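You operate a simulated robot arm through the tools that you are given. There is no shell and no other tool. Be economical: measure what you need, move in short steps, check, and stop when the job is done.

You are at the controls of a simulated robot arm. One attempt, no reset.

## Task
Give the green spray can one burst of air on seat 1.
Fine: compressor on first, off at the end; wait for READY before the can comes off; it goes back on its pad. Set down upright: what you pick out.

Only the result counts: the job must be done as asked and must still hold three seconds after the hand-in. Knocking over, shifting, dropping, spilling or breaking anything else fails it.

## Robot
A 7-joint arm with a two-finger parallel gripper on a trunk, on a base that drives. Base frame: it is fixed to the floor where the robot stands at the start and does not move with it; the origin is under the middle of the robot, x ahead of it, y to its left, z up. Readings come in mm, degrees, newtons and seconds.
With the tool pointing down near the work surface it reaches from about 200 to 700 mm from the robot's upright axis, wherever it stands. Its first joint turns from -115.0 to 115.0 degrees. Places, roughly: blue tap [500, 200, 500]; fill seat 1 [-100, -800, 900]; green button [-400, -1100, 900]; regulator knob [500, 100, 600]; switch knob [600, 0, 600]. Payload 3.91 kg.
The tool frame sits at the grasp point between the pads (the TCP): z along the fingers, y along the line on which they close. The tips reach 30 mm beyond it. Largest opening 110 mm; finger width 20, thickness 10; the body of the gripper, 48 by 112 mm, starts 55 mm behind the TCP.
Orientation is told as [roll, pitch, yaw] about the base's x, y, z axes, in that order, counted from this pose: with the fingers straight down and closing along the base's y, the tool's x points along the base's -x, its y along +y and its z along -z.

## Interface
- The arm moves only by the tool move_arm. Its argument "series" is a list that holds one entry, the list of rows, each a list of 7 numbers: the shift along the tool's x, y, z in units of 25 mm (1.0 is 25 mm), then the turn, a rotation vector about the tool's x, y, z in units of 4 degrees (1.0 is 4 degrees), then the finger opening in mm, from 0 to 110. In form: [[[tx, ty, tz, wx, wy, wz, gripper], ...]]. A call has 1 to 10 rows; each row shifts and turns the commanded pose from where the row before left it, along the tool's axes as they then stand. A call with a number of a shift or a turn outside -1 to 1 is refused whole. Rows are played at 5 a second. More than 50 mm and 8.6 degrees between two rows, or a gripper value outside its range, and nothing of the call is played. A pose out of reach is approached as far as the arm can. The call stops where the force on the tool passes 40 N (or 10 N more than at its start, if that is more) or the arm is blocked; 0.2 s more then pass. Each finger travels about 108 mm/s and halts on what it meets, pressing with about 42 N; the grip force reading is that of the motor and also rises with nothing between the fingers. The clock runs only during rows and for 0.2 s after the last one: add rows that do not move to give the fingers time. It gives the time, the measured TCP pose, the force on the tool (base axes), the opening and the grip force at its end, in the units of the frame above (readings bear some noise), with the torque about the TCP (base axes, N m) and any sound that the robot's microphone picked up.
- Cameras (640 x 400 px; columns grow to the right, rows downward): "scene" is now at [-4.8, 84.8, 1369]; the picture's right is [-0.77, -0.64, 0.00], its down [-0.41, 0.50, -0.76] and it looks along [0.49, -0.59, -0.65] (base axes); focal length 214 px, centre (320, 200). "wrist" rides on the gripper at [72, 17, -103] in the tool frame; the picture's right is [-0.23, 0.97, 0.00], its down [-0.76, -0.18, -0.62] and it looks along [-0.61, -0.14, 0.78] (tool axes); focal length 222 px, centre (320, 200). There is no depth. A picture from a camera that has moved, and an enlarged one, comes with that camera's place and axes in the base frame and with its lens.
- snapshot(camera): a new picture of that camera. It takes no simulated time.
- slide_trunk(by): slides the trunk up (or, below 0, down) by that many mm; the arm and the scene camera ride with it, the base frame stays. It gives what a move gives, with no picture.
- base_move(legs): drives the robot by 1 to 6 legs, each [ahead, turn to the left] in mm and degrees, along the robot's own axes; the way and the turn of a leg run together, so that a leg with both is an arc; at most 1500 mm and 180 degrees a leg. The arm and the cameras ride along, it lands a little off, and it stops where it bumps. It gives what a move gives.
- head_to(pan, tilt): turns the head with the scene camera to pan (to the left, within 155 degrees either way) and tilt (down, from -29 to 69), counted from straight ahead of the robot. It gives what a move gives.
- zoom(camera, box): a new picture of the part [left, top, right, bottom] of that camera's present view, enlarged. It takes no simulated time.
- job_done(): hands the job in; it is judged then, once.

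Work in short steps. Places have to be worked out from the pictures, the camera data and where the tool is seen: move nearer, look again, correct. Check each grasp and each placing, and mend what went wrong. You have 120 turns and 82 pictures in all, those below and enlarged ones among them. Open the gripper and draw the arm clear of the work before you hand the job in, unless the task says otherwise; then end with one line.

The tools are called by a JSON object that holds its "name" and its "arguments". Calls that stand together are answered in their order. move_arm: Moves the arm, as the interface text tells. Its arguments: {"type":"object","properties":{"series":{"type":"array","items":{"type":"array","items":{"type":"array","items":{"type":"number"}}}}},"required":["series"]} The other tools are called the same way: slide_trunk (by) slides the trunk up or down; base_move (legs) drives the base; head_to (pan, tilt) turns the head that bears the scene camera; snapshot (camera) takes a picture; zoom (camera, box) takes an enlarged picture of a part of a camera's view; job_done () hands the job in.

At the start:

```text
clock: 0.0
ee_pos: [180.6, -370.5, 1180.7]
tcp_rot: [0.0, -0.1, 0.0]
wrist_force: [-0.9, 0.2, -0.3]
torque: [-0.03, -0.02, -0.02]
width: 110.2
grip_force: 0.1
trunk travel left (down, up): [-475.0, 515.0]
robot x, y, heading: [-2.2, 2.3, 0.3]
head pan, tilt: [-50.3, 40.2]
```

scene: 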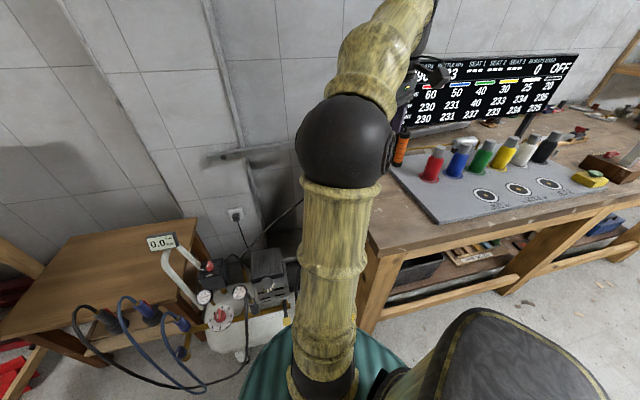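
wrist: 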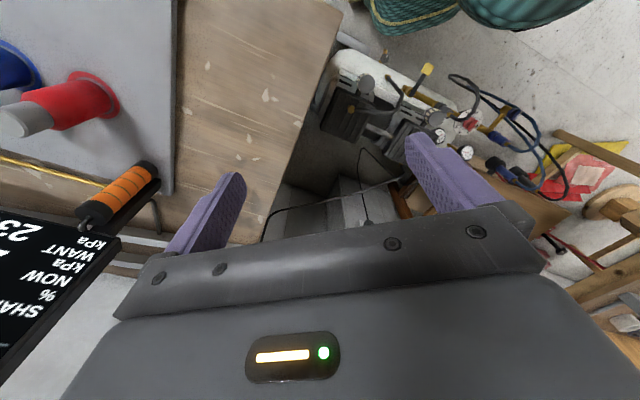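

The scene camera shows the compressor ahead and the bench with cans to the right. I enlarge the screen and the compressor to read them.

{"name": "zoom", "arguments": {"camera": "scene", "box": [380, 40, 640, 220]}}

{"name": "zoom", "arguments": {"camera": "scene", "box": [60, 220, 300, 390]}}

```text
2.22 times, centred on (510, 130) of scene
camera zoom: at [-4.8, 84.8, 1369.0], right [-0.77, -0.64, 0.0], down [-0.41, 0.5, -0.76], along [0.49, -0.59, -0.65], focal length 477 px, centre (-102, 356)
```

zoom: 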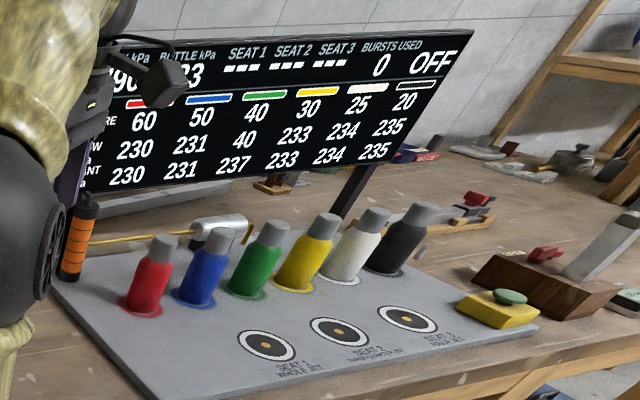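

```text
2.35 times, centred on (180, 305) of scene
camera zoom: at [-4.8, 84.8, 1369.0], right [-0.77, -0.64, 0.0], down [-0.41, 0.5, -0.76], along [0.49, -0.59, -0.65], focal length 505 px, centre (649, -47)
```

zoom: 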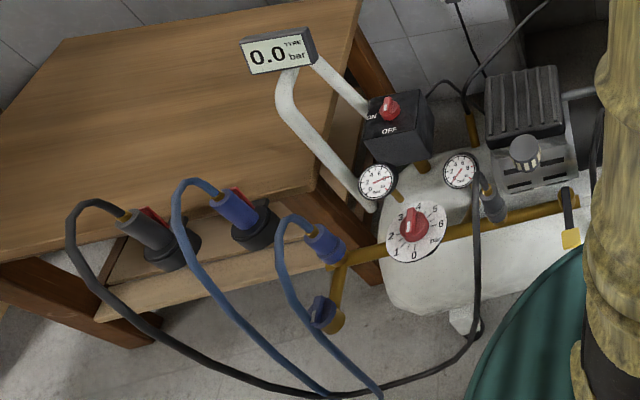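

The arm hides part of the screen. I turn the head more toward the bench and toward the compressor for better looks.

{"name": "head_to", "arguments": {"pan": -85, "tilt": 30}}

{"name": "snapshot", "arguments": {"camera": "scene"}}

{"name": "head_to", "arguments": {"pan": 10, "tilt": 50}}

{"name": "snapshot", "arguments": {"camera": "scene"}}

```text
clock: 1.0
ee_pos: [180.8, -370.6, 1180.5]
tcp_rot: [0.0, -0.1, 0.0]
wrist_force: [-0.4, 0.5, 1.0]
torque: [-0.03, 0.03, 0.0]
width: 109.9
grip_force: 0.1
trunk travel left (down, up): [-475.0, 515.0]
robot x, y, heading: [5.9, 3.0, 0.0]
head pan, tilt: [-85.0, 30.0]
```

```text
77 pictures are left
camera scene: at [-51.1, 60.0, 1384.7], right [-1.0, -0.09, 0.0], down [-0.04, 0.5, -0.87], along [0.08, -0.86, -0.5], focal length 214 px, centre (320, 200)
```

scene: 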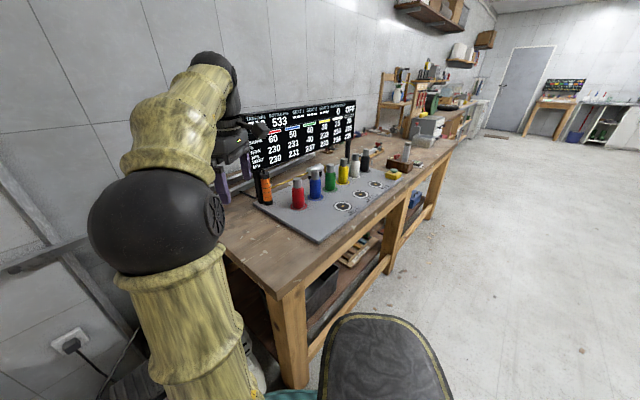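

```text
clock: 2.7
ee_pos: [179.5, -369.7, 1181.3]
tcp_rot: [0.0, -0.1, 0.0]
wrist_force: [-0.1, 0.5, -0.8]
torque: [-0.01, 0.01, -0.02]
width: 110.0
grip_force: 0.0
trunk travel left (down, up): [-475.0, 515.0]
robot x, y, heading: [-0.7, -0.8, -0.0]
head pan, tilt: [10.0, 50.0]
```

```text
76 pictures are left
camera scene: at [16.8, 163.4, 1355.2], right [0.17, -0.98, 0.0], down [-0.75, -0.13, -0.64], along [0.63, 0.11, -0.77], focal length 214 px, centre (320, 200)
```

scene: 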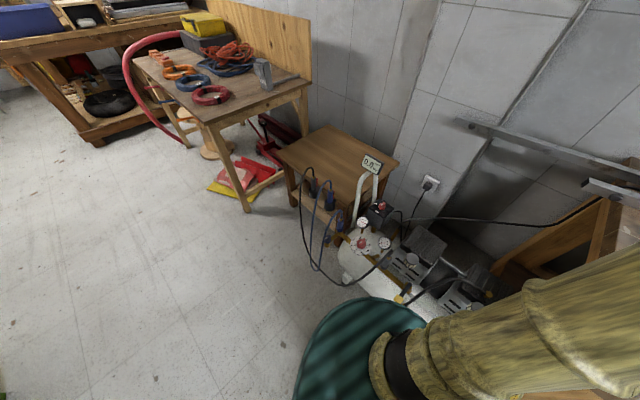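

Bottle reads 533 kPa, and green's want of 237 fits one burst at its 40% share. I zoom in on the compressor.

{"name": "zoom", "arguments": {"camera": "scene", "box": [290, 140, 450, 240]}}

{"name": "zoom", "arguments": {"camera": "scene", "box": [320, 190, 416, 250]}}

{"name": "head_to", "arguments": {"pan": -92, "tilt": 30}}

{"name": "zoom", "arguments": {"camera": "scene", "box": [200, 90, 392, 210]}}

```text
4.00 times, centred on (370, 190) of scene
camera zoom: at [16.8, 163.4, 1355.2], right [0.17, -0.98, 0.0], down [-0.75, -0.13, -0.64], along [0.63, 0.11, -0.77], focal length 858 px, centre (120, 240)
```

zoom: 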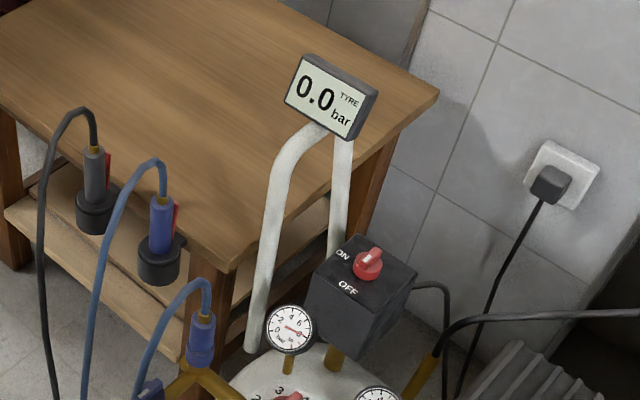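

```text
6.67 times, centred on (368, 220) of scene
camera zoom: at [16.8, 163.4, 1355.2], right [0.17, -0.98, 0.0], down [-0.75, -0.13, -0.64], along [0.63, 0.11, -0.77], focal length 1430 px, centre (0, 67)
```

zoom: 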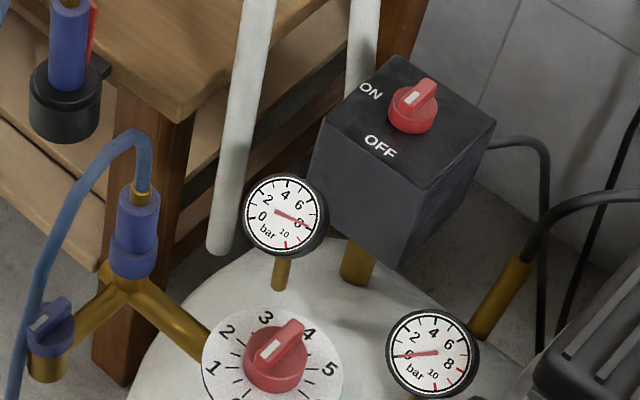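

```text
clock: 4.5
ee_pos: [180.1, -368.6, 1180.9]
tcp_rot: [-0.1, 0.0, 0.0]
wrist_force: [0.3, -0.6, 0.3]
torque: [0.0, 0.0, 0.02]
width: 109.8
grip_force: 0.1
trunk travel left (down, up): [-475.0, 515.0]
robot x, y, heading: [-2.9, 0.7, 0.1]
head pan, tilt: [-92.0, 30.0]
```

```text
3.33 times, centred on (296, 150) of scene
camera zoom: at [-62.2, 59.7, 1384.7], right [-1.0, 0.03, 0.0], down [0.02, 0.5, -0.87], along [-0.03, -0.87, -0.5], focal length 715 px, centre (400, 367)
```

zoom: 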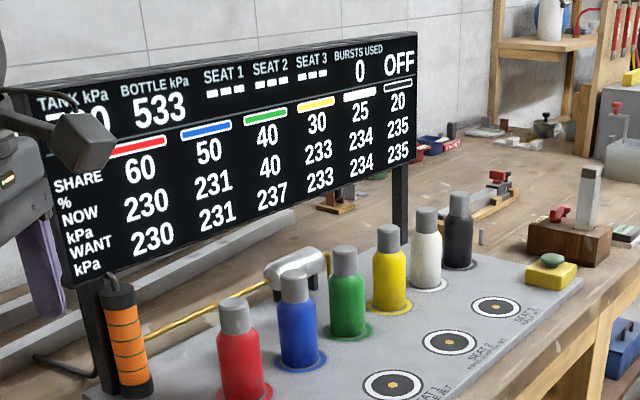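

The panel says OFF with green at 40/237. I swing the arm to the front, over the compressor, to view the switch with the wrist camera.

{"name": "move_arm", "arguments": {"series": [[[-0.6, 1, 0, 0, 0, 0, 110], [-0.6, 1, 0, 0, 0, 0, 110], [-0.6, 1, 0, 0, 0, 0, 110], [-0.6, 1, 0, 0, 0, 0, 110], [-0.6, 1, 0, 0, 0, 0, 110], [-0.6, 1, 0, 0, 0, 0, 110], [-0.6, 1, 0, 0, 0, 0, 110], [-0.6, 1, 0, 0, 0, 0, 110], [-0.6, 1, 0, 0, 0, 0, 110], [-0.6, 1, 0, 0, 0, 0, 110]]]}}

{"name": "move_arm", "arguments": {"series": [[[-0.6, 1, 0, 0, 0, 0, 110], [-0.6, 1, 0, 0, 0, 0, 110], [-0.6, 1, 0, 0, 0, 0, 110], [-0.6, 1, 0, 0, 0, 0, 110], [-0.6, 1, 0, 0, 0, 0, 110], [-0.6, 0, 0, 0, 0, 0, 110], [-0.6, 0, 0, 0, 0, 0, 110]]]}}

{"name": "slide_trunk", "arguments": {"by": -300}}

{"name": "snapshot", "arguments": {"camera": "wrist"}}

```text
clock: 6.7
ee_pos: [330.6, -122.6, 1180.5]
tcp_rot: [0.0, 0.0, -0.1]
wrist_force: [0.4, 0.0, 0.7]
torque: [0.01, 0.01, 0.01]
width: 110.2
grip_force: 0.0
trunk travel left (down, up): [-475.0, 515.0]
robot x, y, heading: [3.6, -2.0, 0.0]
head pan, tilt: [-92.0, 30.0]
```

```text
clock: 8.3
ee_pos: [436.6, 3.7, 1179.4]
tcp_rot: [0.0, -0.1, 0.0]
wrist_force: [0.0, 0.3, 0.7]
torque: [-0.02, 0.02, 0.01]
width: 110.0
grip_force: 0.1
trunk travel left (down, up): [-475.0, 515.0]
robot x, y, heading: [-3.9, -1.9, 0.1]
head pan, tilt: [-92.0, 30.0]
```

```text
clock: 11.3
ee_pos: [436.3, 2.8, 878.9]
tcp_rot: [0.0, 0.0, 0.0]
wrist_force: [-1.0, -0.4, 0.0]
torque: [-0.01, 0.03, 0.01]
width: 110.0
grip_force: 0.1
trunk travel left (down, up): [-175.0, 815.0]
robot x, y, heading: [-0.9, 2.3, -0.0]
head pan, tilt: [-92.0, 30.0]
```

```text
72 pictures are left
camera wrist: at [362.7, 20.4, 982.9], right [0.23, 0.97, 0.0], down [0.76, -0.18, 0.62], along [0.61, -0.14, -0.78], focal length 222 px, centre (320, 200)
```

wrist: 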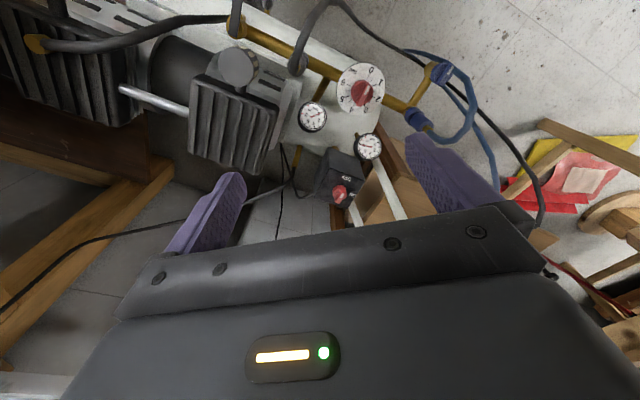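

The switch is seen just between the fingers. I zoom on it with both the wrist and the scene camera.

{"name": "zoom", "arguments": {"camera": "wrist", "box": [276, 60, 436, 210]}}

{"name": "head_to", "arguments": {"pan": 5, "tilt": 45}}

{"name": "snapshot", "arguments": {"camera": "scene"}}

```text
2.67 times, centred on (356, 135) of wrist
camera zoom: at [362.7, 20.4, 982.9], right [0.23, 0.97, 0.0], down [0.76, -0.18, 0.62], along [0.61, -0.14, -0.78], focal length 592 px, centre (224, 373)
```

zoom: 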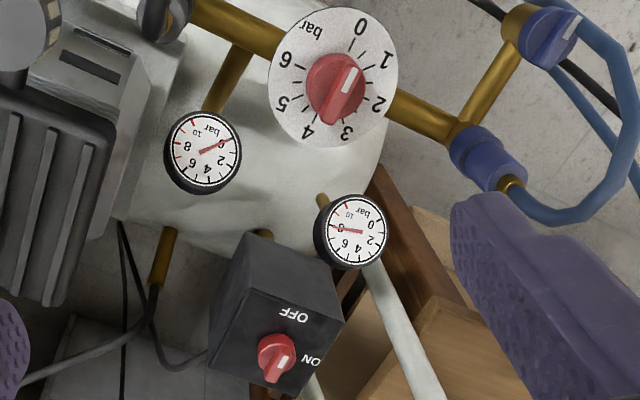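

```text
clock: 13.0
ee_pos: [436.1, 3.6, 880.5]
tcp_rot: [0.0, 0.0, 0.0]
wrist_force: [0.3, -0.8, -0.4]
torque: [0.01, 0.01, 0.0]
width: 110.1
grip_force: 0.1
trunk travel left (down, up): [-175.0, 815.0]
robot x, y, heading: [1.2, 2.0, 0.1]
head pan, tilt: [5.0, 45.0]
```

```text
70 pictures are left
camera scene: at [22.0, 157.2, 1062.1], right [0.09, -1.0, 0.0], down [-0.7, -0.06, -0.71], along [0.7, 0.06, -0.71], focal length 214 px, centre (320, 200)
```

scene: 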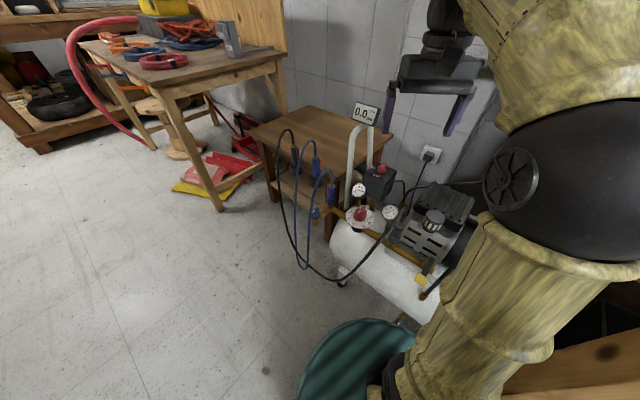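

Need a stronger zoom on the switch to see its pointer.

{"name": "zoom", "arguments": {"camera": "wrist", "box": [324, 172, 364, 208]}}

{"name": "zoom", "arguments": {"camera": "scene", "box": [340, 150, 412, 230]}}

```text
11.11 times, centred on (344, 190) of wrist
camera zoom: at [362.7, 20.4, 982.9], right [0.23, 0.97, 0.0], down [0.76, -0.18, 0.62], along [0.61, -0.14, -0.78], focal length 2468 px, centre (53, 311)
```

zoom: 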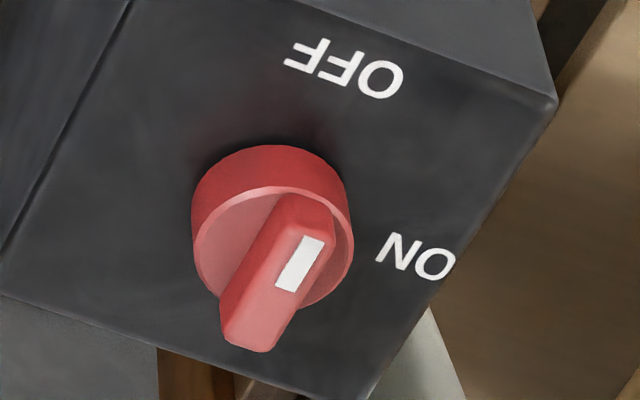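

```text
5.00 times, centred on (376, 190) of scene
camera zoom: at [22.0, 157.2, 1062.1], right [0.09, -1.0, 0.0], down [-0.7, -0.06, -0.71], along [0.7, 0.06, -0.71], focal length 1072 px, centre (40, 250)
```

zoom: 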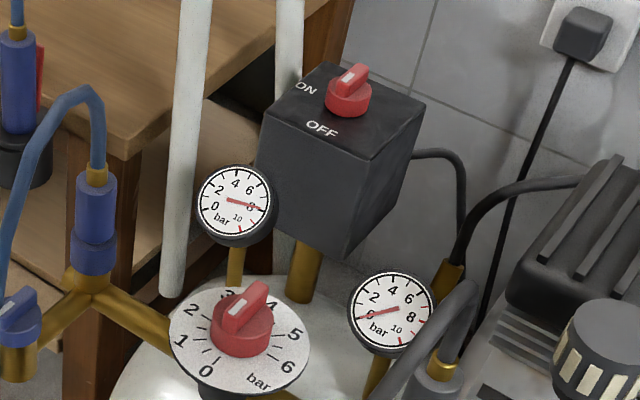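

The pointer stands at OFF (about 147° in the base frame); ON is 90° clockwise from above, and the knob top is around (650, -5, 612). To keep the wrist camera off the tyre display I turn the tool to yaw +147° before gripping.

{"name": "move_arm", "arguments": {"series": [[[0, 0, 0, 0, 0, -1, 60], [0, 0, 0, 0, 0, -1, 60], [0, 0, 0, 0, 0, -1, 60], [0, 0, 0, 0, 0, -1, 60], [0, 0, 0, 0, 0, -1, 60], [0, 0, 0, 0, 0, -1, 60], [0, 0, 0, 0, 0, -1, 60], [0, 0, 0, 0, 0, -1, 60], [0, 0, 0, 0, 0, -1, 60], [0, 0, 0, 0, 0, -1, 60]]]}}

{"name": "move_arm", "arguments": {"series": [[[0, 0, 0, 0, 0, -1, 60], [0, 0, 0, 0, 0, -1, 60], [0, 0, 0, 0, 0, -1, 60], [0, 0, 0, 0, 0, -1, 60], [0, 0, 0, 0, 0, -1, 60], [0, 0, 0, 0, 0, -1, 60], [0, 0, 0, 0, 0, -1, 60], [0, 0, 0, 0, 0, -1, 60], [0, 0, 0, 0, 0, -1, 60], [0, 0, 0, 0, 0, -1, 60]]]}}

{"name": "move_arm", "arguments": {"series": [[[0, 0, 0, 0, 0, -1, 60], [0, 0, 0, 0, 0, -1, 60], [0, 0, 0, 0, 0, -1, 60], [0, 0, 0, 0, 0, -1, 60], [0, 0, 0, 0, 0, -1, 60], [0, 0, 0, 0, 0, -1, 60], [0, 0, 0, 0, 0, -1, 60], [0, 0, 0, 0, 0, -1, 60], [0, 0, 0, 0, 0, -1, 60], [0, 0, 0, 0, 0, -1, 60]]]}}

{"name": "move_arm", "arguments": {"series": [[[0, 0, 0, 0, 0, -1, 60], [0, 0, 0, 0, 0, -1, 60], [0, 0, 0, 0, 0, -1, 60], [0, 0, 0, 0, 0, -1, 60], [0, 0, 0, 0, 0, -1, 60], [0, 0, 0, 0, 0, -1, 60], [0, 0, 0, 0, 0, -0.75, 60]]]}}

```text
clock: 15.2
ee_pos: [435.5, 3.3, 880.5]
tcp_rot: [0.1, 0.1, 40.0]
wrist_force: [-0.6, -0.4, 0.8]
torque: [0.01, -0.01, -0.04]
width: 60.0
grip_force: 0.0
trunk travel left (down, up): [-175.0, 815.0]
robot x, y, heading: [-2.6, 1.3, 0.1]
head pan, tilt: [5.0, 45.0]
```

```text
clock: 17.4
ee_pos: [436.6, 3.9, 879.6]
tcp_rot: [0.0, 0.0, 80.0]
wrist_force: [-0.2, 0.7, 0.4]
torque: [-0.02, 0.02, 0.0]
width: 59.7
grip_force: 0.0
trunk travel left (down, up): [-175.0, 815.0]
robot x, y, heading: [-1.5, -0.8, -0.1]
head pan, tilt: [5.0, 45.0]
```

```text
clock: 19.6
ee_pos: [436.7, 4.7, 881.6]
tcp_rot: [0.0, 0.1, 120.1]
wrist_force: [-1.1, 0.2, 0.5]
torque: [0.01, 0.01, 0.01]
width: 59.9
grip_force: 0.0
trunk travel left (down, up): [-175.0, 815.0]
robot x, y, heading: [-1.1, -0.9, 0.0]
head pan, tilt: [5.0, 45.0]
```

```text
clock: 21.2
ee_pos: [435.8, 5.0, 879.4]
tcp_rot: [-0.1, -0.1, 147.1]
wrist_force: [-1.2, -0.2, -0.6]
torque: [0.01, 0.01, 0.0]
width: 59.8
grip_force: 0.1
trunk travel left (down, up): [-175.0, 815.0]
robot x, y, heading: [-2.0, 2.9, -0.2]
head pan, tilt: [5.0, 45.0]
```

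Yaw reached. Now I move over the knob to (650, -5) at z≈880, then down to about 720 and look.

{"name": "move_arm", "arguments": {"series": [[[0.925, -0.541, 0, 0, 0, 0, 60], [0.925, -0.541, 0, 0, 0, 0, 60], [0.925, -0.541, 0, 0, 0, 0, 60], [0.925, -0.541, 0, 0, 0, 0, 60], [0.925, -0.541, 0, 0, 0, 0, 60], [0.925, -0.541, 0, 0, 0, 0, 60], [0.925, -0.541, 0, 0, 0, 0, 60], [0.925, -0.541, 0, 0, 0, 0, 60]]]}}

{"name": "move_arm", "arguments": {"series": [[[0, 0, 1, 0, 0, 0, 60], [0, 0, 1, 0, 0, 0, 60], [0, 0, 1, 0, 0, 0, 60], [0, 0, 1, 0, 0, 0, 60]]]}}

{"name": "snapshot", "arguments": {"camera": "wrist"}}

{"name": "snapshot", "arguments": {"camera": "scene"}}

```text
clock: 23.0
ee_pos: [575.9, -6.8, 852.5]
tcp_rot: [0.1, 0.0, 147.0]
wrist_force: [1.0, 0.7, -1.2]
torque: [0.01, 0.03, -0.02]
width: 60.1
grip_force: 0.1
out of reach, approached as far as the arm can: row 5, 6, 7, 8
trunk travel left (down, up): [-175.0, 815.0]
robot x, y, heading: [-0.2, -1.3, 0.1]
head pan, tilt: [5.0, 45.0]
```

```text
clock: 24.0
ee_pos: [574.5, -6.1, 753.4]
tcp_rot: [0.0, 0.0, 146.9]
wrist_force: [-0.5, -0.6, 0.2]
torque: [0.0, -0.04, 0.01]
width: 59.8
grip_force: 0.0
trunk travel left (down, up): [-175.0, 815.0]
robot x, y, heading: [0.1, -1.0, -0.1]
head pan, tilt: [5.0, 45.0]
```

```text
67 pictures are left
camera wrist: at [626.0, -60.6, 856.5], right [-0.72, -0.69, 0.0], down [-0.54, 0.56, 0.62], along [-0.43, 0.45, -0.78], focal length 222 px, centre (320, 200)
```

wrist: 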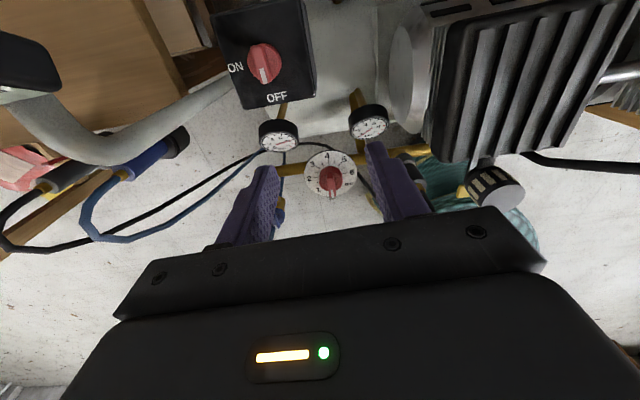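

```text
66 pictures are left
camera scene: at [21.9, 157.3, 1062.1], right [0.09, -1.0, 0.0], down [-0.7, -0.06, -0.71], along [0.7, 0.06, -0.71], focal length 214 px, centre (320, 200)
```

scene: 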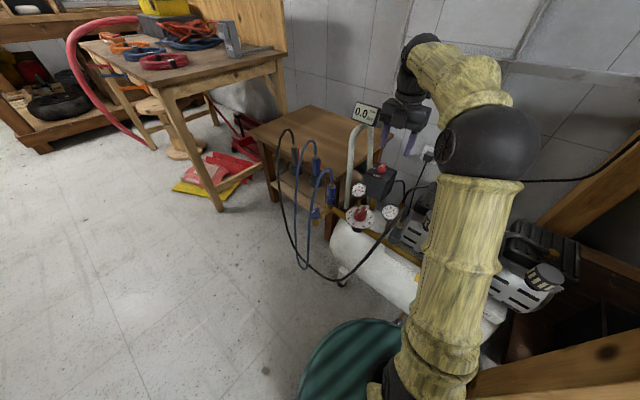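

The arm runs out of reach when the trunk is too low for that height. I raise the trunk 150, lower the tool by arm, then go out over the knob (now judged at (645, -4, 617)).

{"name": "slide_trunk", "arguments": {"by": 150}}

{"name": "move_arm", "arguments": {"series": [[[0, 0, 1, 0, 0, 0, 60], [0, 0, 1, 0, 0, 0, 60], [0, 0, 1, 0, 0, 0, 60], [0, 0, 1, 0, 0, 0, 60], [0, 0, 1, 0, 0, 0, 60], [0, 0, 1, 0, 0, 0, 60], [0, 0, 1, 0, 0, 0, 60]]]}}

{"name": "move_arm", "arguments": {"series": [[[0.78, -0.55, 0, 0, 0, 0, 60], [0.78, -0.55, 0, 0, 0, 0, 60], [0.78, -0.55, 0, 0, 0, 0, 60]]]}}

{"name": "snapshot", "arguments": {"camera": "wrist"}}

```text
clock: 25.8
ee_pos: [574.7, -5.4, 904.3]
tcp_rot: [0.0, 0.1, 146.9]
wrist_force: [0.0, 0.3, -0.4]
torque: [0.01, -0.02, 0.0]
width: 60.0
grip_force: 0.0
trunk travel left (down, up): [-325.0, 665.0]
robot x, y, heading: [2.4, -3.7, -0.0]
head pan, tilt: [5.0, 45.0]
```

```text
clock: 27.4
ee_pos: [574.4, -6.5, 728.8]
tcp_rot: [-0.1, 0.0, 147.0]
wrist_force: [-0.3, -0.2, -0.5]
torque: [0.0, -0.03, 0.0]
width: 60.1
grip_force: 0.0
trunk travel left (down, up): [-325.0, 665.0]
robot x, y, heading: [3.9, -2.9, 0.3]
head pan, tilt: [5.0, 45.0]
```

```text
clock: 28.2
ee_pos: [647.1, -2.7, 728.3]
tcp_rot: [0.0, -0.1, 147.0]
wrist_force: [0.4, 1.1, -0.4]
torque: [0.02, 0.0, 0.01]
width: 59.8
grip_force: 0.1
trunk travel left (down, up): [-325.0, 665.0]
robot x, y, heading: [-1.8, -0.1, -0.3]
head pan, tilt: [5.0, 45.0]
```

```text
65 pictures are left
camera wrist: at [697.6, -57.3, 831.7], right [-0.72, -0.69, 0.0], down [-0.54, 0.56, 0.62], along [-0.43, 0.45, -0.78], focal length 222 px, centre (320, 200)
```

wrist: 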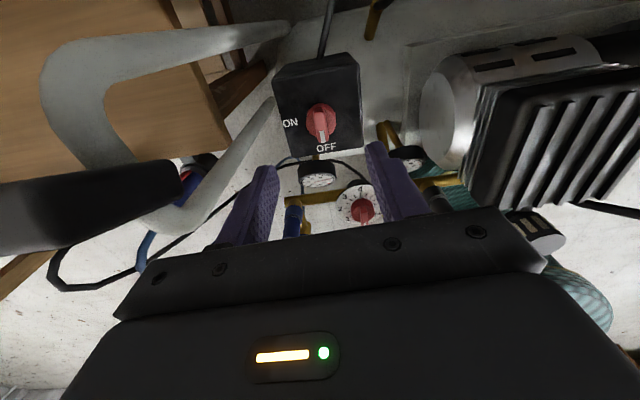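

The knob projects at (646, -3), matching. I zoom in to check handle alignment with the finger line before descending.

{"name": "zoom", "arguments": {"camera": "wrist", "box": [270, 60, 370, 160]}}

```text
4.00 times, centred on (320, 110) of wrist
camera zoom: at [697.6, -57.3, 831.7], right [-0.72, -0.69, 0.0], down [-0.54, 0.56, 0.62], along [-0.43, 0.45, -0.78], focal length 888 px, centre (320, 560)
```

zoom: 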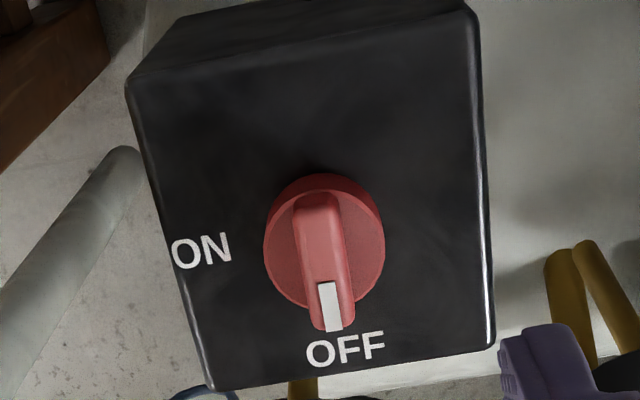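

Handle line is about 143°, centre (643, 0). I trim the yaw by 4° and the position, then descend 75 mm with the trunk.

{"name": "move_arm", "arguments": {"series": [[[0, 0, 0, 0, 0, 1, 40], [-0.19, 0, 0, 0, 0, 0, 40]]]}}

{"name": "slide_trunk", "arguments": {"by": -75}}

{"name": "zoom", "arguments": {"camera": "wrist", "box": [220, 60, 420, 260]}}

{"name": "zoom", "arguments": {"camera": "scene", "box": [330, 80, 450, 210]}}

```text
clock: 28.8
ee_pos: [642.4, -0.7, 727.1]
tcp_rot: [0.0, 0.1, 142.9]
wrist_force: [-0.3, 0.0, -0.1]
torque: [-0.02, 0.0, -0.01]
width: 40.0
grip_force: 0.1
trunk travel left (down, up): [-325.0, 665.0]
robot x, y, heading: [3.2, -3.6, 0.1]
head pan, tilt: [5.0, 45.0]
```

```text
clock: 29.9
ee_pos: [642.6, -0.0, 652.6]
tcp_rot: [0.0, 0.0, 143.0]
wrist_force: [0.0, -0.3, -0.2]
torque: [0.02, 0.0, 0.01]
width: 39.7
grip_force: 0.1
trunk travel left (down, up): [-250.0, 740.0]
robot x, y, heading: [1.3, -3.6, 0.1]
head pan, tilt: [5.0, 45.0]
```

```text
2.00 times, centred on (320, 160) of wrist
camera zoom: at [689.4, -58.1, 756.4], right [-0.77, -0.64, 0.0], down [-0.5, 0.6, 0.62], along [-0.4, 0.48, -0.78], focal length 444 px, centre (320, 280)
```

zoom: 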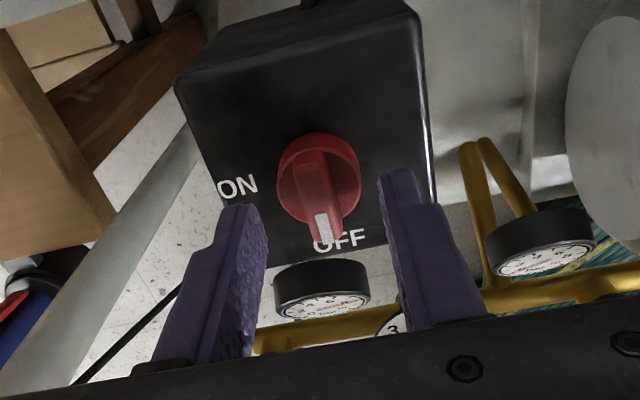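

```text
3.08 times, centred on (390, 145) of scene
camera zoom: at [22.0, 157.2, 1137.1], right [0.09, -1.0, 0.0], down [-0.7, -0.06, -0.71], along [0.7, 0.06, -0.71], focal length 660 px, centre (105, 369)
```

zoom: 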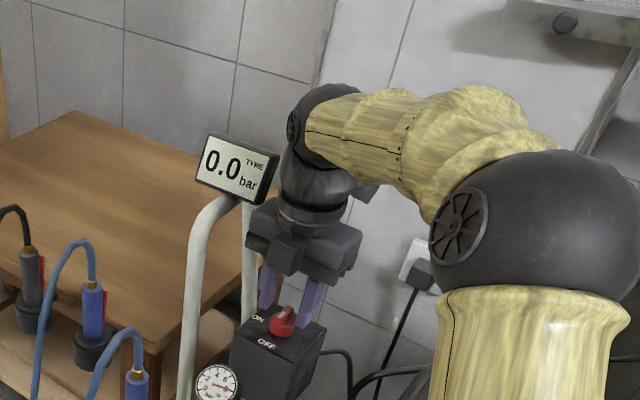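

Fingers straddle the handle. I lower about 15 mm more by arm in small steps, watching force.

{"name": "move_arm", "arguments": {"series": [[[0.08, 0, 0.3, 0, 0, 0, 40], [0, 0, 0.3, 0, 0, 0, 40]]]}}

{"name": "zoom", "arguments": {"camera": "wrist", "box": [220, 60, 420, 260]}}

```text
clock: 30.5
ee_pos: [645.1, -2.3, 638.7]
tcp_rot: [0.0, -0.1, 143.0]
wrist_force: [-0.7, -0.9, -0.3]
torque: [-0.02, 0.03, -0.04]
width: 40.0
grip_force: 0.0
trunk travel left (down, up): [-250.0, 740.0]
robot x, y, heading: [0.2, -2.7, 0.3]
head pan, tilt: [5.0, 45.0]
```

```text
2.00 times, centred on (320, 160) of wrist
camera zoom: at [691.4, -59.4, 741.6], right [-0.77, -0.64, 0.0], down [-0.5, 0.6, 0.62], along [-0.4, 0.48, -0.78], focal length 444 px, centre (320, 280)
```

zoom: 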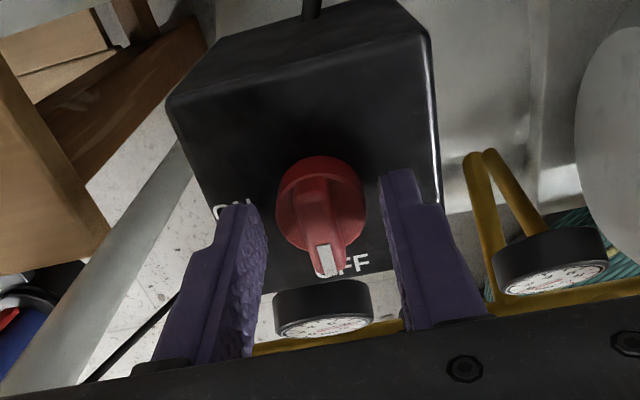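

Aligned. I lower another 5 mm and close gently on the handle.

{"name": "move_arm", "arguments": {"series": [[[0, 0, 0.2, 0, 0, 0, 40], [0, 0, 0, 0, 0, 0, 20], [0, 0, 0, 0, 0, 0, 5], [0, 0, 0, 0, 0, 0, 5], [0, 0, 0, 0, 0, 0, 5]]]}}

```text
clock: 31.7
ee_pos: [643.1, -1.9, 634.8]
tcp_rot: [0.0, 0.0, 143.0]
wrist_force: [2.8, 1.7, -1.9]
torque: [0.22, -0.34, 0.02]
width: 29.8
grip_force: 44.8
trunk travel left (down, up): [-250.0, 740.0]
robot x, y, heading: [0.3, -3.8, 0.0]
head pan, tilt: [5.0, 45.0]
```

The width of 30 means I grip the round skirt, not the handle. I open, rise 8 mm and close again on the handle bar.

{"name": "move_arm", "arguments": {"series": [[[0, 0, 0, 0, 0, 0, 40], [0, 0, -0.32, 0, 0, 0, 40], [0, 0, 0, 0, 0, 0, 20], [0, 0, 0, 0, 0, 0, 4], [0, 0, 0, 0, 0, 0, 4], [0, 0, 0, 0, 0, 0, 4]]]}}

{"name": "zoom", "arguments": {"camera": "wrist", "box": [220, 60, 420, 260]}}

```text
clock: 33.1
ee_pos: [644.4, -2.5, 641.2]
tcp_rot: [0.0, 0.1, 143.0]
wrist_force: [-2.5, -2.2, -0.6]
torque: [-0.07, -0.06, -0.01]
width: 29.8
grip_force: 45.2
trunk travel left (down, up): [-250.0, 740.0]
robot x, y, heading: [-0.7, 2.3, 0.0]
head pan, tilt: [5.0, 45.0]
```

```text
2.00 times, centred on (320, 160) of wrist
camera zoom: at [691.3, -59.9, 744.2], right [-0.77, -0.64, 0.0], down [-0.5, 0.6, 0.62], along [-0.4, 0.48, -0.78], focal length 444 px, centre (320, 280)
```

zoom: 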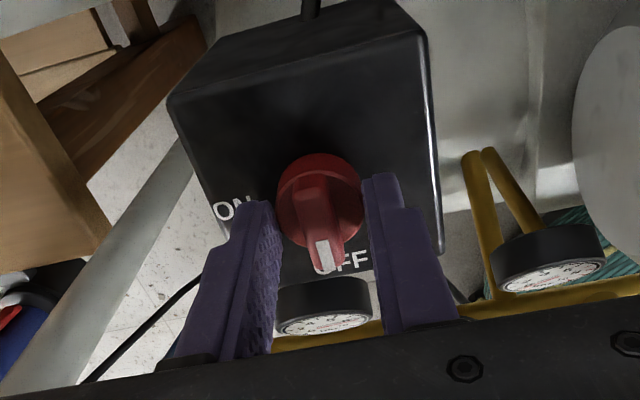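

Still on the skirt. I try 8 mm higher once more.

{"name": "move_arm", "arguments": {"series": [[[0, 0, 0, 0, 0, 0, 40], [0, 0, -0.32, 0, 0, 0, 40], [0, 0, 0, 0, 0, 0, 20], [0, 0, 0, 0, 0, 0, 4], [0, 0, 0, 0, 0, 0, 4], [0, 0, 0, 0, 0, 0, 4]]]}}

```text
clock: 34.5
ee_pos: [643.6, -3.0, 650.6]
tcp_rot: [-0.1, 0.0, 143.0]
wrist_force: [-1.6, -1.0, 0.5]
torque: [0.0, 0.04, -0.02]
width: 10.7
grip_force: 44.4
trunk travel left (down, up): [-250.0, 740.0]
robot x, y, heading: [1.0, 1.9, -0.1]
head pan, tilt: [5.0, 45.0]
```

Width 10.7: I have the handle bar. I turn it clockwise as seen from above, watching torque.

{"name": "move_arm", "arguments": {"series": [[[0, 0, 0, 0, 0, 1, 4], [0, 0, 0, 0, 0, 1, 4], [0, 0, 0, 0, 0, 1, 4], [0, 0, 0, 0, 0, 1, 4], [0, 0, 0, 0, 0, 1, 4], [0, 0, 0, 0, 0, 1, 4], [0, 0, 0, 0, 0, 1, 4], [0, 0, 0, 0, 0, 1, 4], [0, 0, 0, 0, 0, 1, 4], [0, 0, 0, 0, 0, 1, 4]]]}}

{"name": "move_arm", "arguments": {"series": [[[0, 0, 0, 0, 0, 1, 4], [0, 0, 0, 0, 0, 1, 4], [0, 0, 0, 0, 0, 1, 4], [0, 0, 0, 0, 0, 1, 4], [0, 0, 0, 0, 0, 1, 4], [0, 0, 0, 0, 0, 1, 4], [0, 0, 0, 0, 0, 1, 4], [0, 0, 0, 0, 0, 1, 4], [0, 0, 0, 0, 0, 1, 4], [0, 0, 0, 0, 0, 1, 4]]]}}

{"name": "move_arm", "arguments": {"series": [[[0, 0, 0, 0, 0, 1, 4], [0, 0, 0, 0, 0, 1, 4], [0, 0, 0, 0, 0, 0.5, 4], [0, 0, 0, 0, 0, 0, 4]]]}}

{"name": "zoom", "arguments": {"camera": "wrist", "box": [220, 60, 420, 260]}}

```text
clock: 36.7
ee_pos: [643.7, -2.5, 649.7]
tcp_rot: [0.0, -0.1, 102.9]
wrist_force: [5.5, -2.1, -0.3]
torque: [0.41, -0.08, 0.01]
width: 11.2
grip_force: 45.1
trunk travel left (down, up): [-250.0, 740.0]
robot x, y, heading: [-2.9, 1.0, 0.0]
head pan, tilt: [5.0, 45.0]
```

```text
clock: 38.9
ee_pos: [645.1, -1.8, 649.8]
tcp_rot: [-0.2, 0.0, 63.0]
wrist_force: [9.3, -3.0, 1.6]
torque: [-0.3, -0.12, -0.01]
width: 10.7
grip_force: 44.6
trunk travel left (down, up): [-250.0, 740.0]
robot x, y, heading: [0.6, -0.3, 0.1]
head pan, tilt: [5.0, 45.0]
```

```text
clock: 39.9
ee_pos: [643.8, -1.7, 649.8]
tcp_rot: [0.1, 0.0, 53.1]
wrist_force: [17.3, -4.1, 2.1]
torque: [-0.54, -0.11, 0.93]
width: 11.0
grip_force: 44.8
trunk travel left (down, up): [-250.0, 740.0]
robot x, y, heading: [-0.9, 0.2, -0.2]
head pan, tilt: [5.0, 45.0]
```

```text
2.00 times, centred on (320, 160) of wrist
camera zoom: at [586.7, -50.2, 752.2], right [-0.64, 0.77, 0.0], down [0.6, 0.5, 0.62], along [0.48, 0.4, -0.78], focal length 444 px, centre (320, 280)
```

zoom: 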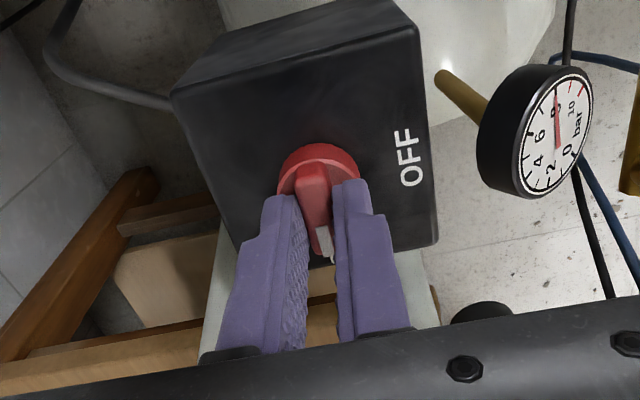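

The handle turned 90° and met its stop. I release, rise with the trunk and check the switch and the panel.

{"name": "move_arm", "arguments": {"series": [[[0, 0, 0, 0, 0, -0.3, 4], [0, 0, 0, 0, 0, 0, 30], [0, 0, 0, 0, 0, 0, 40]]]}}

{"name": "slide_trunk", "arguments": {"by": 100}}

{"name": "zoom", "arguments": {"camera": "wrist", "box": [240, 50, 400, 210]}}

{"name": "head_to", "arguments": {"pan": -92, "tilt": 30}}

{"name": "snapshot", "arguments": {"camera": "scene"}}

```text
clock: 40.7
ee_pos: [643.2, -1.4, 649.1]
tcp_rot: [0.1, 0.0, 54.2]
wrist_force: [0.4, 0.5, 1.3]
torque: [0.0, -0.02, -0.01]
width: 39.9
grip_force: 0.0
trunk travel left (down, up): [-250.0, 740.0]
robot x, y, heading: [2.3, 0.9, 0.3]
head pan, tilt: [5.0, 45.0]
```

```text
clock: 42.0
ee_pos: [644.3, -1.8, 748.8]
tcp_rot: [0.1, 0.1, 54.1]
wrist_force: [-0.7, 0.5, 0.3]
torque: [0.01, -0.01, 0.01]
width: 40.1
grip_force: 0.1
trunk travel left (down, up): [-350.0, 640.0]
robot x, y, heading: [-1.6, -1.6, -0.1]
head pan, tilt: [5.0, 45.0]
```

```text
2.50 times, centred on (320, 130) of wrist
camera zoom: at [587.2, -51.0, 852.6], right [-0.66, 0.75, 0.0], down [0.59, 0.51, 0.62], along [0.47, 0.41, -0.78], focal length 555 px, centre (320, 375)
```

zoom: 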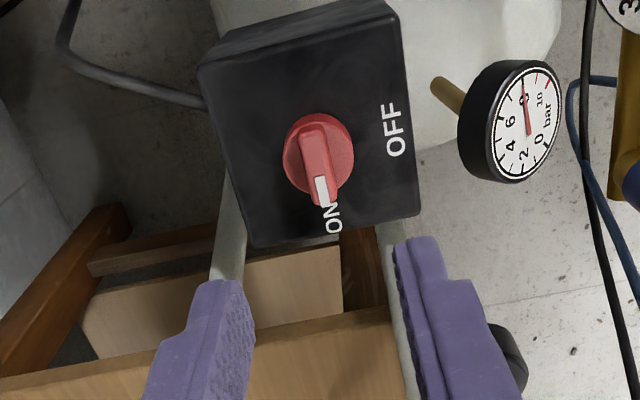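

```text
clock: 43.8
ee_pos: [643.1, -1.7, 749.4]
tcp_rot: [0.0, 0.0, 54.2]
wrist_force: [0.4, 0.1, 0.7]
torque: [-0.01, 0.03, -0.03]
width: 40.0
grip_force: 0.0
trunk travel left (down, up): [-350.0, 640.0]
robot x, y, heading: [2.4, 0.5, 0.0]
head pan, tilt: [-92.0, 30.0]
```

```text
57 pictures are left
camera scene: at [-62.0, 59.7, 1259.7], right [-1.0, 0.03, 0.0], down [0.02, 0.5, -0.87], along [-0.03, -0.87, -0.5], focal length 214 px, centre (320, 200)
```

scene: 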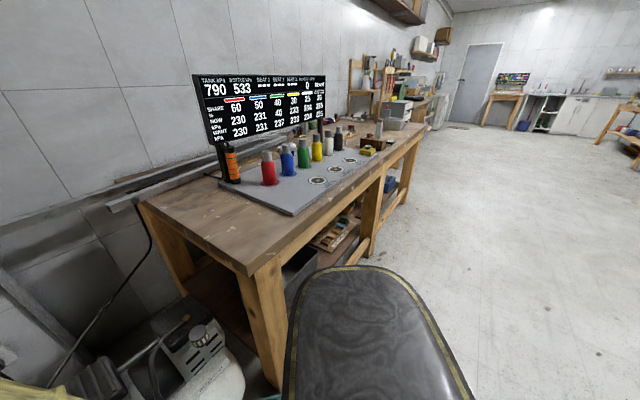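

The switch is ON. I zoom in on the panel and board.

{"name": "zoom", "arguments": {"camera": "scene", "box": [190, 70, 340, 150]}}

{"name": "zoom", "arguments": {"camera": "scene", "box": [220, 120, 400, 220]}}

```text
4.27 times, centred on (265, 110) of scene
camera zoom: at [-62.0, 59.7, 1259.7], right [-1.0, 0.03, 0.0], down [0.02, 0.5, -0.87], along [-0.03, -0.87, -0.5], focal length 915 px, centre (555, 584)
```

zoom: 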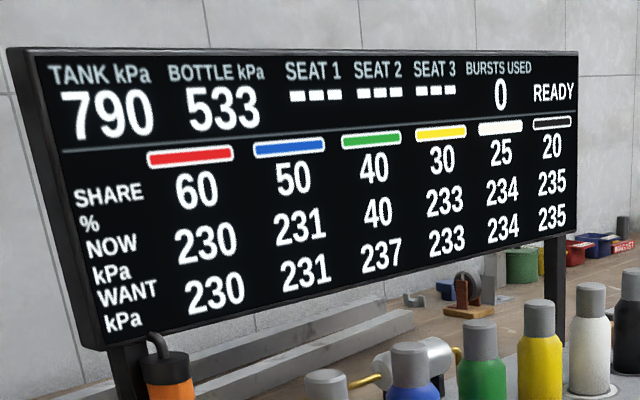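

```text
3.56 times, centred on (310, 170) of scene
camera zoom: at [-62.0, 59.7, 1259.7], right [-1.0, 0.03, 0.0], down [0.02, 0.5, -0.87], along [-0.03, -0.87, -0.5], focal length 763 px, centre (356, 307)
```

zoom: 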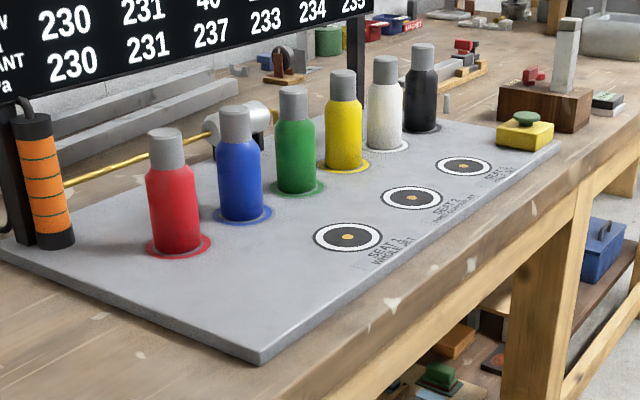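

Panel: READY, tank 790, bottle 533, green now 40/want 237, 0 bursts used. I raise the trunk and draw the arm in before driving to the bench (its row of seats runs along (-0.58,-0.81)).

{"name": "slide_trunk", "arguments": {"by": 350}}

{"name": "move_arm", "arguments": {"series": [[[0.705, 0.97, 0, 0, 0, 0, 110], [0.705, 0.97, 0, 0, 0, 0, 110], [0.705, 0.97, 0, 0, 0, 0, 110], [0.705, 0.97, 0, 0, 0, 0, 110], [0.705, 0.97, 0, 0, 0, 0, 110], [0.705, 0.97, 0, 0, 0, 0, 110], [0.705, 0.97, 0, 0, 0, 0, 110], [0.705, 0.97, 0, 0, 0, 0, 110]]]}}

{"name": "move_arm", "arguments": {"series": [[[0, 0, -1, 0, 0, 0, 110], [0, 0, -1, 0, 0, 0, 110], [0, 0, -1, 0, 0, 0, 110], [0, 0, -1, 0, 0, 0, 110], [0, 0, -1, 0, 0, 0, 110], [0, 0, -1, 0, 0, 0, 110]]]}}

{"name": "head_to", "arguments": {"pan": -150, "tilt": 40}}

{"name": "snapshot", "arguments": {"camera": "scene"}}

```text
clock: 47.2
ee_pos: [644.1, -1.9, 1098.7]
tcp_rot: [0.0, -0.1, 54.2]
wrist_force: [0.4, 0.2, -0.2]
torque: [0.02, 0.01, 0.04]
width: 40.1
grip_force: 0.1
trunk travel left (down, up): [-700.0, 290.0]
robot x, y, heading: [-2.5, -3.0, 0.0]
head pan, tilt: [-92.0, 30.0]
```

```text
clock: 49.0
ee_pos: [405.6, -4.3, 1097.9]
tcp_rot: [0.0, 0.0, 54.2]
wrist_force: [0.2, 1.0, 0.2]
torque: [0.0, 0.0, 0.01]
width: 110.2
grip_force: 0.1
trunk travel left (down, up): [-700.0, 290.0]
robot x, y, heading: [2.7, 2.8, -0.0]
head pan, tilt: [-92.0, 30.0]
```

```text
clock: 50.4
ee_pos: [405.5, -1.2, 1249.7]
tcp_rot: [0.0, 0.0, 54.2]
wrist_force: [0.3, -0.2, -0.2]
torque: [0.01, 0.05, 0.0]
width: 109.9
grip_force: 0.0
trunk travel left (down, up): [-700.0, 290.0]
robot x, y, heading: [-1.8, -3.7, 0.0]
head pan, tilt: [-92.0, 30.0]
```

```text
clock: 51.6
ee_pos: [404.8, -1.5, 1248.1]
tcp_rot: [-0.1, 0.0, 54.2]
wrist_force: [-0.3, 0.5, 1.0]
torque: [0.04, 0.01, 0.01]
width: 110.1
grip_force: 0.1
trunk travel left (down, up): [-700.0, 290.0]
robot x, y, heading: [-0.6, 3.4, -0.0]
head pan, tilt: [-150.0, 40.0]
```

```text
54 pictures are left
camera scene: at [-132.5, 107.6, 1594.4], right [-0.5, 0.87, 0.0], down [0.56, 0.32, -0.77], along [-0.66, -0.38, -0.64], focal length 214 px, centre (320, 200)
```

scene: 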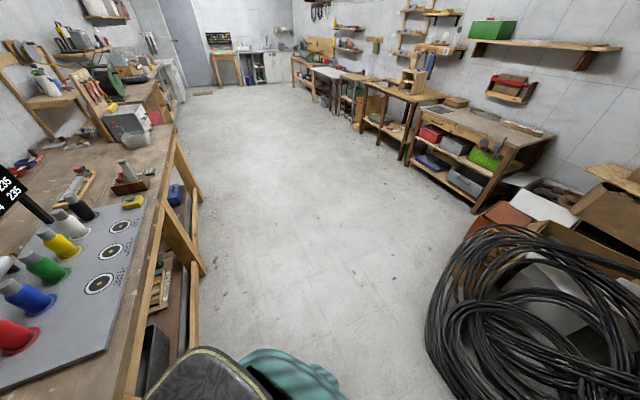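

The floor between the bench and the cable coil is clear. I back off 300 mm, then check.

{"name": "base_move", "arguments": {"legs": [[-300, 0], [0, 63.3]]}}

{"name": "base_move", "arguments": {"legs": [[-690, 0]]}}

{"name": "head_to", "arguments": {"pan": -100, "tilt": 45}}

{"name": "snapshot", "arguments": {"camera": "scene"}}

```text
clock: 56.5
ee_pos: [-114.9, 361.3, 1250.7]
tcp_rot: [-0.1, 0.0, 117.1]
wrist_force: [0.1, -0.1, -0.3]
torque: [0.04, -0.01, 0.02]
width: 109.9
grip_force: 0.0
trunk travel left (down, up): [-700.0, 290.0]
robot x, y, heading: [-302.5, 2.3, 63.2]
head pan, tilt: [-150.0, 40.0]
```

```text
clock: 60.3
ee_pos: [-433.1, -268.7, 1249.6]
tcp_rot: [0.0, 0.0, 116.9]
wrist_force: [-0.8, 0.0, 0.0]
torque: [0.0, -0.01, -0.03]
width: 110.0
grip_force: 0.1
trunk travel left (down, up): [-700.0, 290.0]
robot x, y, heading: [-617.9, -627.5, 62.9]
head pan, tilt: [-150.0, 40.0]
```

```text
clock: 61.5
ee_pos: [-434.2, -267.6, 1249.3]
tcp_rot: [0.1, 0.0, 116.9]
wrist_force: [0.4, 0.0, 0.0]
torque: [0.01, -0.04, 0.01]
width: 109.9
grip_force: 0.1
trunk travel left (down, up): [-700.0, 290.0]
robot x, y, heading: [-620.3, -626.2, 62.9]
head pan, tilt: [-100.0, 45.0]
```

```text
53 pictures are left
camera scene: at [-718.4, -662.3, 1587.1], right [-0.61, -0.8, 0.0], down [-0.56, 0.43, -0.71], along [0.56, -0.43, -0.71], focal length 214 px, centre (320, 200)
```

scene: 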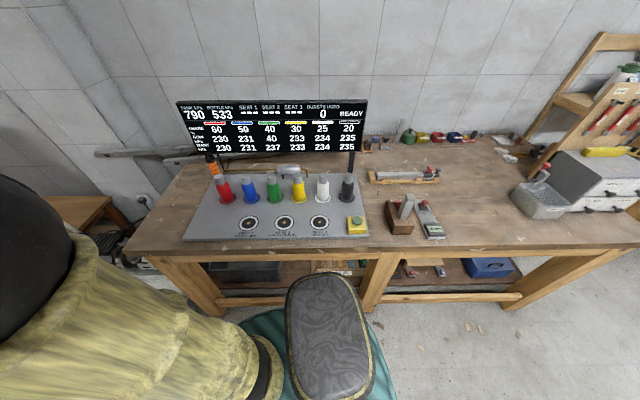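

A good frontal view of the bench. I zoom in on the board for positions and seat labels.

{"name": "zoom", "arguments": {"camera": "scene", "box": [180, 150, 380, 275]}}

{"name": "zoom", "arguments": {"camera": "scene", "box": [215, 205, 375, 245]}}

```text
3.20 times, centred on (280, 212) of scene
camera zoom: at [-718.4, -662.3, 1587.1], right [-0.61, -0.8, 0.0], down [-0.56, 0.43, -0.71], along [0.56, -0.43, -0.71], focal length 686 px, centre (448, 160)
```

zoom: 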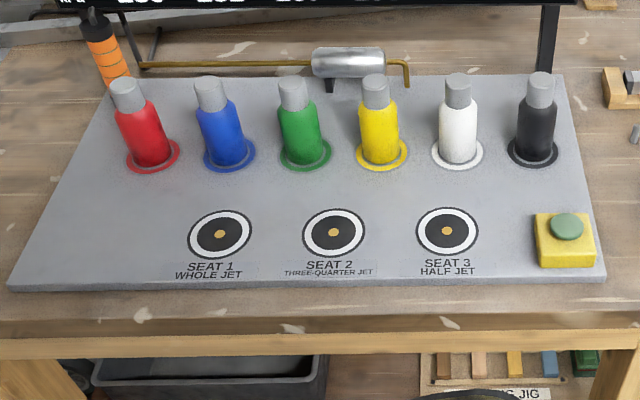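

```text
4.00 times, centred on (295, 225) of scene
camera zoom: at [-718.4, -662.3, 1587.1], right [-0.61, -0.8, 0.0], down [-0.56, 0.43, -0.71], along [0.56, -0.43, -0.71], focal length 858 px, centre (420, 100)
```

zoom: 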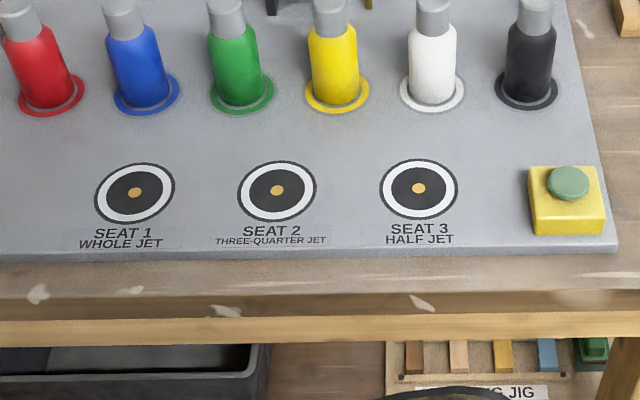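

Seat 1 is the whole jet at about (-94,-767); green pad at (-34,-925); button near (-379,-1110). Before turning on the spot I check the base's clearance from the bench.

{"name": "head_to", "arguments": {"pan": -100, "tilt": 69}}

{"name": "snapshot", "arguments": {"camera": "scene"}}

```text
clock: 62.4
ee_pos: [-432.9, -267.2, 1248.4]
tcp_rot: [0.0, 0.1, 116.8]
wrist_force: [-0.1, 0.3, -0.1]
torque: [-0.01, 0.01, 0.01]
width: 110.1
grip_force: 0.1
trunk travel left (down, up): [-700.0, 290.0]
robot x, y, heading: [-621.3, -623.3, 62.7]
head pan, tilt: [-100.0, 68.8]
```

```text
50 pictures are left
camera scene: at [-738.6, -646.9, 1558.3], right [-0.6, -0.8, 0.0], down [-0.74, 0.56, -0.36], along [0.29, -0.22, -0.93], focal length 214 px, centre (320, 200)
```

scene: 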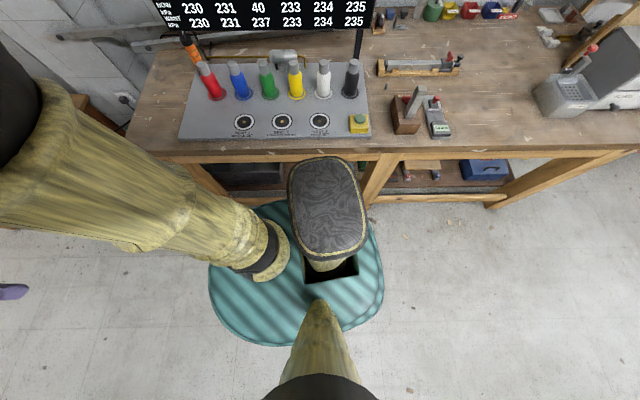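

The teal platform rides with the trunk and stays well off the bench edge, so turning is fine. I turn to face the bench.

{"name": "base_move", "arguments": {"legs": [[0, -99.6]]}}

{"name": "head_to", "arguments": {"pan": 0, "tilt": 45}}

{"name": "snapshot", "arguments": {"camera": "scene"}}

```text
clock: 67.0
ee_pos: [-299.2, -875.1, 1248.9]
tcp_rot: [0.0, 0.0, 16.5]
wrist_force: [-0.1, -0.1, -1.0]
torque: [0.02, -0.02, -0.01]
width: 109.9
grip_force: 0.0
trunk travel left (down, up): [-700.0, 290.0]
robot x, y, heading: [-621.9, -629.7, -37.9]
head pan, tilt: [-100.0, 68.8]
```

```text
clock: 68.8
ee_pos: [-300.4, -875.6, 1249.8]
tcp_rot: [0.0, 0.0, 16.5]
wrist_force: [0.4, -0.5, 1.2]
torque: [0.0, -0.03, -0.01]
width: 110.0
grip_force: 0.1
trunk travel left (down, up): [-700.0, 290.0]
robot x, y, heading: [-621.1, -626.0, -37.7]
head pan, tilt: [0.0, 45.0]
```

```text
49 pictures are left
camera scene: at [-509.2, -521.8, 1587.1], right [-0.61, -0.79, 0.0], down [-0.56, 0.43, -0.71], along [0.56, -0.43, -0.71], focal length 214 px, centre (320, 200)
```

scene: 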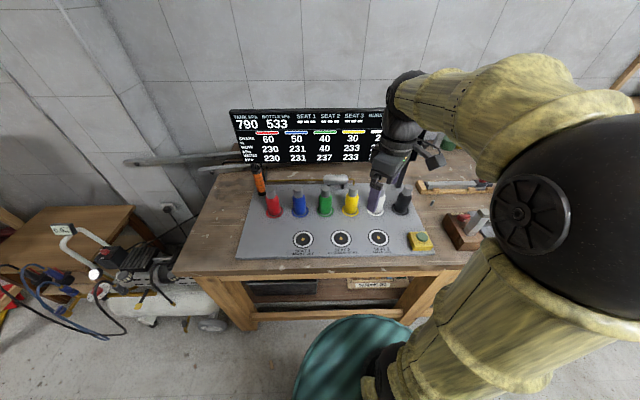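

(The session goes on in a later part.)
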